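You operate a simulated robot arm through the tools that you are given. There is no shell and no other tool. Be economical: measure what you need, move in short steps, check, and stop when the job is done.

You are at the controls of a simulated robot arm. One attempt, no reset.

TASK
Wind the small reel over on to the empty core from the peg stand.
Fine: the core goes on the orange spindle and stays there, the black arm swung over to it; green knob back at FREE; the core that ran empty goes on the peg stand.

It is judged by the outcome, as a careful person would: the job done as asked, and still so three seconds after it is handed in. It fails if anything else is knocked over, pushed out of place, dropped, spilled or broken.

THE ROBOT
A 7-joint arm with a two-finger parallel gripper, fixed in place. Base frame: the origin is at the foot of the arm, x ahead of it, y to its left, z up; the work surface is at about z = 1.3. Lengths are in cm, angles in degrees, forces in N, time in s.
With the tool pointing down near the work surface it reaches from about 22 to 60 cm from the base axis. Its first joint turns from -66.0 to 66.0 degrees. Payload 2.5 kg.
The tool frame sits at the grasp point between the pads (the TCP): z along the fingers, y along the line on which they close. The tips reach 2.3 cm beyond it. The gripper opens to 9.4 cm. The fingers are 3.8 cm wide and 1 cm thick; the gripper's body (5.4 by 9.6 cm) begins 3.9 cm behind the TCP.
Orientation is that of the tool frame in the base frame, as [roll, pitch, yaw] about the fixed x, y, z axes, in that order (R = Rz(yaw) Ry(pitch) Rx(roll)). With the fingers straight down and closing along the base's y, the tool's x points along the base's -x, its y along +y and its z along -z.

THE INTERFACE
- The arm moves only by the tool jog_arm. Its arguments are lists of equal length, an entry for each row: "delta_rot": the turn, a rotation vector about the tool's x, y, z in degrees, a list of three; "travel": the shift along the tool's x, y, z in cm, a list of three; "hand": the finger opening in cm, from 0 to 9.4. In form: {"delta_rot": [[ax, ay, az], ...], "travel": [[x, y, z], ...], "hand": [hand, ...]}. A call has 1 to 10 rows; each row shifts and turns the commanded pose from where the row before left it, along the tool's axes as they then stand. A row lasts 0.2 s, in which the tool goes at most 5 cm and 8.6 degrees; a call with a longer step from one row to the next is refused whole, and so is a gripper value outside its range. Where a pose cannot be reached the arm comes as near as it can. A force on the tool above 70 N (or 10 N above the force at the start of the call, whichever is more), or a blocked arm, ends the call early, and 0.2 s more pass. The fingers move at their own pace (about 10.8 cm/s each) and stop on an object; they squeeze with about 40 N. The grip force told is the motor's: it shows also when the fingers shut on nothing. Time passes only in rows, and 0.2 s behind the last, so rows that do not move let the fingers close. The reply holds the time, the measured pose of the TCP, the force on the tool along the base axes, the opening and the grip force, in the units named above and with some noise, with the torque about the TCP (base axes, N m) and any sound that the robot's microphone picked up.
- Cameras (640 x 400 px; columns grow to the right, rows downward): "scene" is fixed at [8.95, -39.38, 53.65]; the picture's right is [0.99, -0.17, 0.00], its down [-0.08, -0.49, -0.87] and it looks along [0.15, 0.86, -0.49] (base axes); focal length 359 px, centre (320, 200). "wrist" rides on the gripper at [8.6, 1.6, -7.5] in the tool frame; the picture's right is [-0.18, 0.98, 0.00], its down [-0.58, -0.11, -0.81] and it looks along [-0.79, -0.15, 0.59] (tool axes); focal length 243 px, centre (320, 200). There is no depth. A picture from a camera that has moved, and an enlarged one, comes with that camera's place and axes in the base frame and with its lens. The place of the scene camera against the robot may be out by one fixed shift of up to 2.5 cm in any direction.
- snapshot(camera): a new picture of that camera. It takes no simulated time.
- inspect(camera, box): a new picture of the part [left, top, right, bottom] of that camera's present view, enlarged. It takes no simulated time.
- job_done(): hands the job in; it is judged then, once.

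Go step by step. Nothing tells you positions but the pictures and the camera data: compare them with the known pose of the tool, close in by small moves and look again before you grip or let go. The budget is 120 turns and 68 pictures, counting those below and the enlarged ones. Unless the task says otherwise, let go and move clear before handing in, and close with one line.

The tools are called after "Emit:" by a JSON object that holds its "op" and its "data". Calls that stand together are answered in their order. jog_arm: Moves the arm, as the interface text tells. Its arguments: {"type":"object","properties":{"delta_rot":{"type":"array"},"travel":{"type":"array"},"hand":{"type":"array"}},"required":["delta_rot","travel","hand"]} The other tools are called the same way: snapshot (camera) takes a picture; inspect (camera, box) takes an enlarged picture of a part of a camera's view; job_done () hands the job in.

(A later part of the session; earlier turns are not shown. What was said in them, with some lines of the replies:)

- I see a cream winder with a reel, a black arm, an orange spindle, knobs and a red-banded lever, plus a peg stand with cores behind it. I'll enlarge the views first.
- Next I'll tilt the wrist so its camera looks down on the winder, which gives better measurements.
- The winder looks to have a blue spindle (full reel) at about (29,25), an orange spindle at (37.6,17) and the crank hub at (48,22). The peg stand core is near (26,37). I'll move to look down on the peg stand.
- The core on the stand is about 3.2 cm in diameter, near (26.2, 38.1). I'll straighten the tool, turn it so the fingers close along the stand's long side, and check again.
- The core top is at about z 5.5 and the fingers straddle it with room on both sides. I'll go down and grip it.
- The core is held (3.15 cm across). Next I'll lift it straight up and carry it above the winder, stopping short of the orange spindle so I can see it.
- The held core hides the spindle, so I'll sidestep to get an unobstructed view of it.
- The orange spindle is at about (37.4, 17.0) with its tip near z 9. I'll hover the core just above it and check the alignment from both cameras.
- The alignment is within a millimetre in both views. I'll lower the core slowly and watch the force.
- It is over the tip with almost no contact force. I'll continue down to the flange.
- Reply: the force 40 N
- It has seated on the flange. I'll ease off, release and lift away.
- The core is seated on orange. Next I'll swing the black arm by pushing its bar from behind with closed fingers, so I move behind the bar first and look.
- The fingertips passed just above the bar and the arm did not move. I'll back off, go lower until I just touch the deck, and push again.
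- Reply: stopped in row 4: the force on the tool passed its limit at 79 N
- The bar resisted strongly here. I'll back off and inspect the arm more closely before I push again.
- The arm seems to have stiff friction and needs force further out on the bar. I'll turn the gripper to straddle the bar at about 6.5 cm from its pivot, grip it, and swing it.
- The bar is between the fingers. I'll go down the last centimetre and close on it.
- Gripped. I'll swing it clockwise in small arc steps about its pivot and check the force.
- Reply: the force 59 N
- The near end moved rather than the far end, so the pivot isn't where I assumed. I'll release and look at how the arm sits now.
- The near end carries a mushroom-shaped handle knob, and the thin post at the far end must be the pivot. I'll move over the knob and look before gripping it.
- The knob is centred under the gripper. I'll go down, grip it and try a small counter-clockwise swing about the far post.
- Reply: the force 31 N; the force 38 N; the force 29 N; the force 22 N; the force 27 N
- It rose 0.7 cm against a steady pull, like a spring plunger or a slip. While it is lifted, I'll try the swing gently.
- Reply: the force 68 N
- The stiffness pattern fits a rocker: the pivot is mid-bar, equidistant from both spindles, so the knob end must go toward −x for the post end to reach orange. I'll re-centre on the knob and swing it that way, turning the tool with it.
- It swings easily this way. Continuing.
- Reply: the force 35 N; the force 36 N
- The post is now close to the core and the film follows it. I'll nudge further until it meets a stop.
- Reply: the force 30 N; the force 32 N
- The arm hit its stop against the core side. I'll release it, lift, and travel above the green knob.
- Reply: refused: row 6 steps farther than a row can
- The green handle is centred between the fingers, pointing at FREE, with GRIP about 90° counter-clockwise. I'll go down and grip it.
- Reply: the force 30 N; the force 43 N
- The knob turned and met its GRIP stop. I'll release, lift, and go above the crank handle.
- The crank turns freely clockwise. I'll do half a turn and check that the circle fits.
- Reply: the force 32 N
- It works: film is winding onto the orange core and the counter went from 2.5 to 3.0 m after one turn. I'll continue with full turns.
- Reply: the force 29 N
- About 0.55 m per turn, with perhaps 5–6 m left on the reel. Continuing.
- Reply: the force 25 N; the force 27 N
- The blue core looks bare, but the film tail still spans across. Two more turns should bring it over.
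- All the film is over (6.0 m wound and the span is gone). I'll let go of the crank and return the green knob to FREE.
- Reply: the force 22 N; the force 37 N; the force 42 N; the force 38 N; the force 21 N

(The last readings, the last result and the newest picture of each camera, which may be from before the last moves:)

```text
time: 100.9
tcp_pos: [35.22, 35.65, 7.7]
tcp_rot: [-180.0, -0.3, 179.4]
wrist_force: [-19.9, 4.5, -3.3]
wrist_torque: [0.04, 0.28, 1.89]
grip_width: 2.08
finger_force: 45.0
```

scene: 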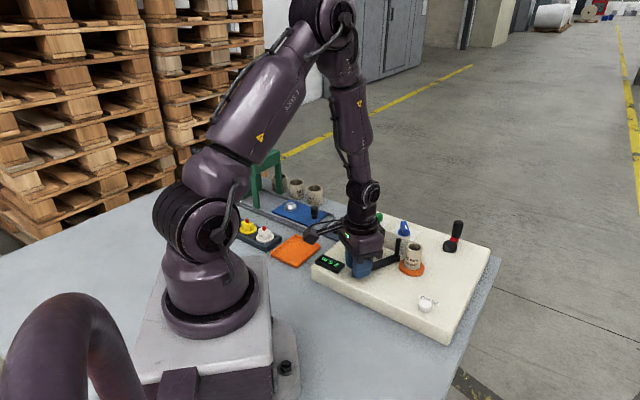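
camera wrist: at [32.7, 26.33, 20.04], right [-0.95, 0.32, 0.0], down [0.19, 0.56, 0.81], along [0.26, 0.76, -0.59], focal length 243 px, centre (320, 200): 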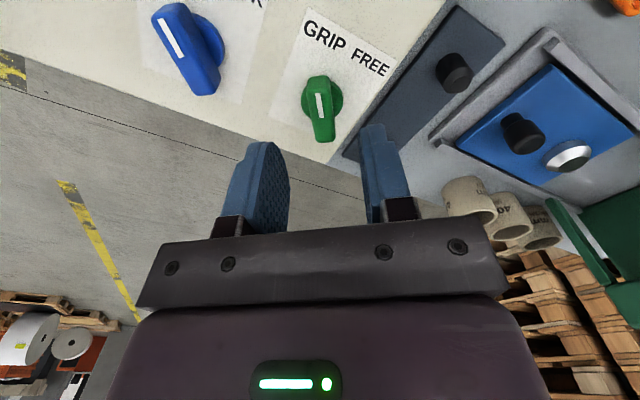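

The FREE stop is reached. I'll release and move above the empty core on the blue spindle.

Emit:
{"op": "jog_arm", "data": {"delta_rot": [[0, 0, 0], [0, 0, 0], [0, 0, 0], [0, 0, 0], [0, 0, 0], [0, 0, 0], [0, 0, 0], [0, 0, 0]], "travel": [[0, 0, 0], [0, 0, 0], [0, 0, -4], [0, 0, -4.3], [1.95, -3.4, 0], [1.95, -3.4, 0], [1.95, -3.4, 0], [0, 0, 0]], "hand": [4.5, 4.5, 5.5, 5.5, 5.5, 5.5, 5.5, 5.5]}}

Emit:
{"op": "snapshot", "data": {"camera": "wrist"}}

```text
time: 102.7
tcp_pos: [29.42, 25.17, 15.97]
tcp_rot: [-180.0, 0.1, 179.2]
wrist_force: [-0.8, 0.3, 0.1]
wrist_torque: [-0.01, -0.02, -0.02]
grip_width: 5.5
finger_force: 0.1
```

```text
4 pictures are left
camera wrist: at [20.73, 26.85, 23.38], right [0.2, 0.98, 0.0], down [0.58, -0.12, 0.81], along [0.79, -0.16, -0.59], focal length 243 px, centre (320, 200)
```

wrist: 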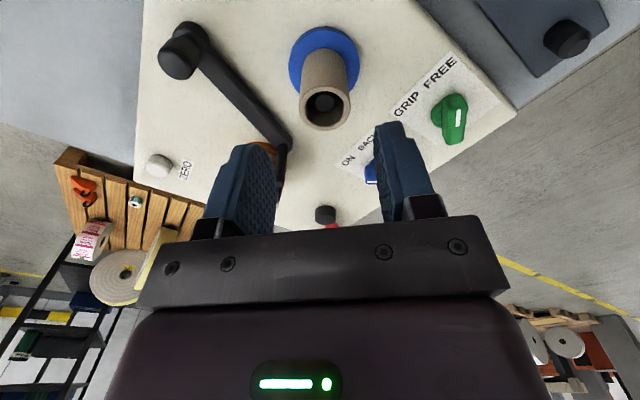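

The core is nearly centred. I'll go down and grip it at the same height as before.

Emit:
{"op": "jog_arm", "data": {"delta_rot": [[0, 0, 0], [0, 0, 0], [0, 0, 0], [0, 0, 0], [0, 0, 0], [0, 0, 0], [0, 0, 0]], "travel": [[-0.12, 0.2, 2.3], [0, 0, 2.3], [0, 0, 2.1], [0, 0, 0], [0, 0, 0], [0, 0, 0], [0, 0, 0]], "hand": [5.5, 5.5, 5.5, 5.5, 2.5, 2.5, 2.5]}}

Emit:
{"op": "jog_arm", "data": {"delta_rot": [[0, 0, 0], [0, 0, 0], [0, 0, 0], [0, 0, 0], [0, 0, 0]], "travel": [[0, 0, -0.8], [0, 0, -1.5], [0, 0, -2.5], [0, 0, -3], [0, 0, 0]], "hand": [2.5, 2.5, 2.5, 2.5, 2.5]}}

```text
time: 104.3
tcp_pos: [29.51, 25.52, 9.33]
tcp_rot: [-180.0, 0.0, 179.1]
wrist_force: [0.2, 0.1, -0.3]
wrist_torque: [0.01, 0.01, 0.03]
grip_width: 3.16
finger_force: 40.1
```

```text
time: 105.5
tcp_pos: [29.45, 25.73, 17.09]
tcp_rot: [179.9, -0.1, 179.2]
wrist_force: [-0.3, -0.5, -0.3]
wrist_torque: [0.0, 0.04, -0.04]
grip_width: 3.16
finger_force: 39.9
```

The core is off the blue spindle cleanly. I'll carry it over the first peg and turn to the same orientation as when I picked the other core.

Emit:
{"op": "jog_arm", "data": {"delta_rot": [[0, 0, 0], [0, 0, 0], [0, 0, 0], [0, 0, 8], [0, 0, 8], [0, 0, 8], [0, 0, 8], [0, 0, 5], [0, 0, 0]], "travel": [[1.19, 4.15, 0], [1.19, 4.15, 0], [1.19, 4.15, 0], [0, 0, 0], [0, 0, 0], [0, 0, 0], [0, 0, 0], [0, 0, 0], [0, 0, 0]], "hand": [2.5, 2.5, 2.5, 2.5, 2.5, 2.5, 2.5, 2.5, 2.5]}}

```text
time: 107.5
tcp_pos: [25.9, 37.98, 16.92]
tcp_rot: [-180.0, 0.0, 142.0]
wrist_force: [-0.2, -0.8, 0.5]
wrist_torque: [0.01, 0.01, 0.0]
grip_width: 3.14
finger_force: 40.7
```

Emit:
{"op": "jog_arm", "data": {"delta_rot": [[0, 0, 0], [0, 0, 0], [0, 0, 0], [0, 0, 0]], "travel": [[0.05, 0.3, 2], [0, 0, 3], [0, 0, 2.6], [0, 0, 0]], "hand": [2.5, 2.5, 2.5, 2.5]}}

Emit:
{"op": "inspect", "data": {"camera": "wrist", "box": [240, 50, 400, 150]}}

```text
time: 108.5
tcp_pos: [26.37, 38.54, 9.27]
tcp_rot: [179.9, -0.1, 142.0]
wrist_force: [0.3, -0.6, -0.1]
wrist_torque: [-0.01, 0.0, -0.02]
grip_width: 3.14
finger_force: 40.3
```

```text
4.00 times, centred on (320, 100) of wrist
camera zoom: at [20.45, 44.92, 16.7], right [0.75, 0.66, 0.0], down [0.39, -0.44, 0.81], along [0.53, -0.6, -0.59], focal length 970 px, centre (320, 600)
```

zoom: 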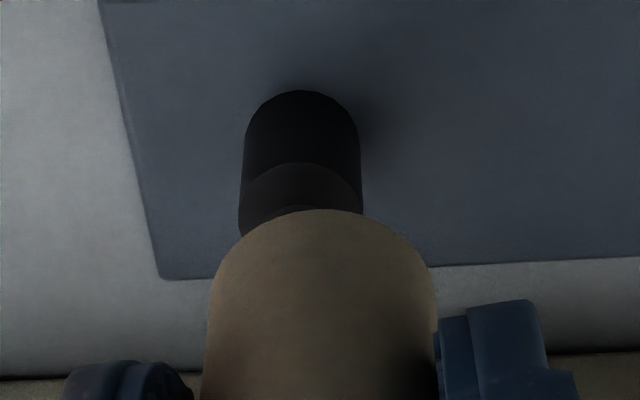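

The peg is slightly off the core axis in this view. I'll correct by about 3 mm each way and lower gently.

Emit:
{"op": "jog_arm", "data": {"delta_rot": [[0, 0, 0], [0, 0, 0], [0, 0, 0], [0, 0, 0], [0, 0, 0], [0, 0, 0]], "travel": [[0.3, -0.34, 0], [0, 0, 0], [0, 0, 0.5], [0, 0, 0.5], [0, 0, 0.5], [0, 0, 0]], "hand": [2.5, 2.5, 2.5, 2.5, 2.5, 2.5]}}

Emit:
{"op": "inspect", "data": {"camera": "scene", "box": [310, 190, 390, 250]}}

```text
time: 109.9
tcp_pos: [25.83, 38.37, 7.82]
tcp_rot: [-180.0, 0.0, 142.1]
wrist_force: [0.6, 0.3, 0.9]
wrist_torque: [0.01, 0.0, 0.01]
grip_width: 3.12
finger_force: 40.0
```

```text
6.67 times, centred on (350, 220) of scene
camera zoom: at [8.95, -39.38, 53.65], right [0.99, -0.17, 0.0], down [-0.08, -0.49, -0.87], along [0.15, 0.86, -0.49], focal length 2396 px, centre (120, 67)
```

zoom: 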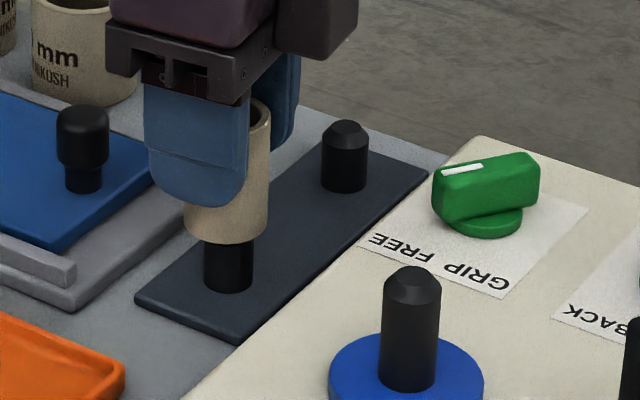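

The core is over the peg tip and well aligned, and green points at FREE. I'll lower it to the stand.

Emit:
{"op": "jog_arm", "data": {"delta_rot": [[0, 0, 0], [0, 0, 0], [0, 0, 0], [0, 0, 0], [0, 0, 0], [0, 0, 0], [0, 0, 0]], "travel": [[0, 0, 0.5], [0, 0, 0.5], [0, 0, 0.5], [0, 0, 0.5], [0, 0, 0.4], [0, 0, 0.2], [0, 0, 0]], "hand": [2.5, 2.5, 2.5, 2.5, 2.5, 2.5, 2.5]}}

```text
time: 111.5
tcp_pos: [25.89, 38.31, 5.26]
tcp_rot: [-180.0, 0.0, 142.1]
wrist_force: [0.0, -0.1, -0.2]
wrist_torque: [0.0, 0.0, -0.01]
grip_width: 3.13
finger_force: 39.9
```

Emit:
{"op": "jog_arm", "data": {"delta_rot": [[0, 0, 0], [0, 0, 0], [0, 0, 0], [0, 0, 0]], "travel": [[0, 0, 0.12], [0, 0, 0.12], [0, 0, 0.12], [0, 0, 0]], "hand": [2.5, 2.5, 2.5, 2.5]}}

```text
time: 112.5
tcp_pos: [25.96, 38.3, 5.06]
tcp_rot: [180.0, 0.1, 142.1]
wrist_force: [-7.5, -11.0, 32.2]
wrist_torque: [-0.44, 0.22, -0.18]
grip_width: 3.12
finger_force: 39.8
```

It has seated on the stand. I'll release and lift away, then do a final check.

Emit:
{"op": "jog_arm", "data": {"delta_rot": [[0, 0, 0], [0, 0, 0], [0, 0, 0], [0, 0, 0], [0, 0, 0], [0, 0, 0], [0, 0, 0], [0, 0, 0]], "travel": [[0, 0, -0.25], [0, 0, 0], [0, 0, 0], [0, 0, -2], [0, 0, -4], [0, 0, -4], [0, 0, -4], [0, 0, 0]], "hand": [2.5, 5, 5, 5, 5, 5, 5, 5]}}

Emit:
{"op": "inspect", "data": {"camera": "scene", "box": [300, 180, 480, 290]}}

```text
time: 114.3
tcp_pos: [25.98, 38.32, 19.16]
tcp_rot: [-179.9, 0.0, 142.2]
wrist_force: [-0.7, 0.7, 0.0]
wrist_torque: [0.0, -0.02, -0.01]
grip_width: 5.01
finger_force: 0.0
```

```text
3.56 times, centred on (390, 235) of scene
camera zoom: at [8.95, -39.38, 53.65], right [0.99, -0.17, 0.0], down [-0.08, -0.49, -0.87], along [0.15, 0.86, -0.49], focal length 1278 px, centre (71, 76)
```

zoom: 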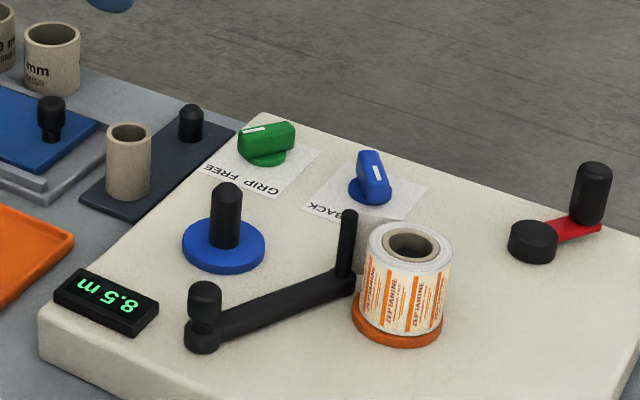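

Everything is in place: the full reel is on orange with the black arm beside it, green is at FREE, and the empty core is on its peg. The gripper is clear, so I'm handing in.

Emit:
{"op": "job_done", "data": {}}

```text
The job is handed in.
```

The film is wound over onto the core on the orange spindle. The black arm is swung to it, the green knob is back at FREE, and the emptied core is on the peg stand.
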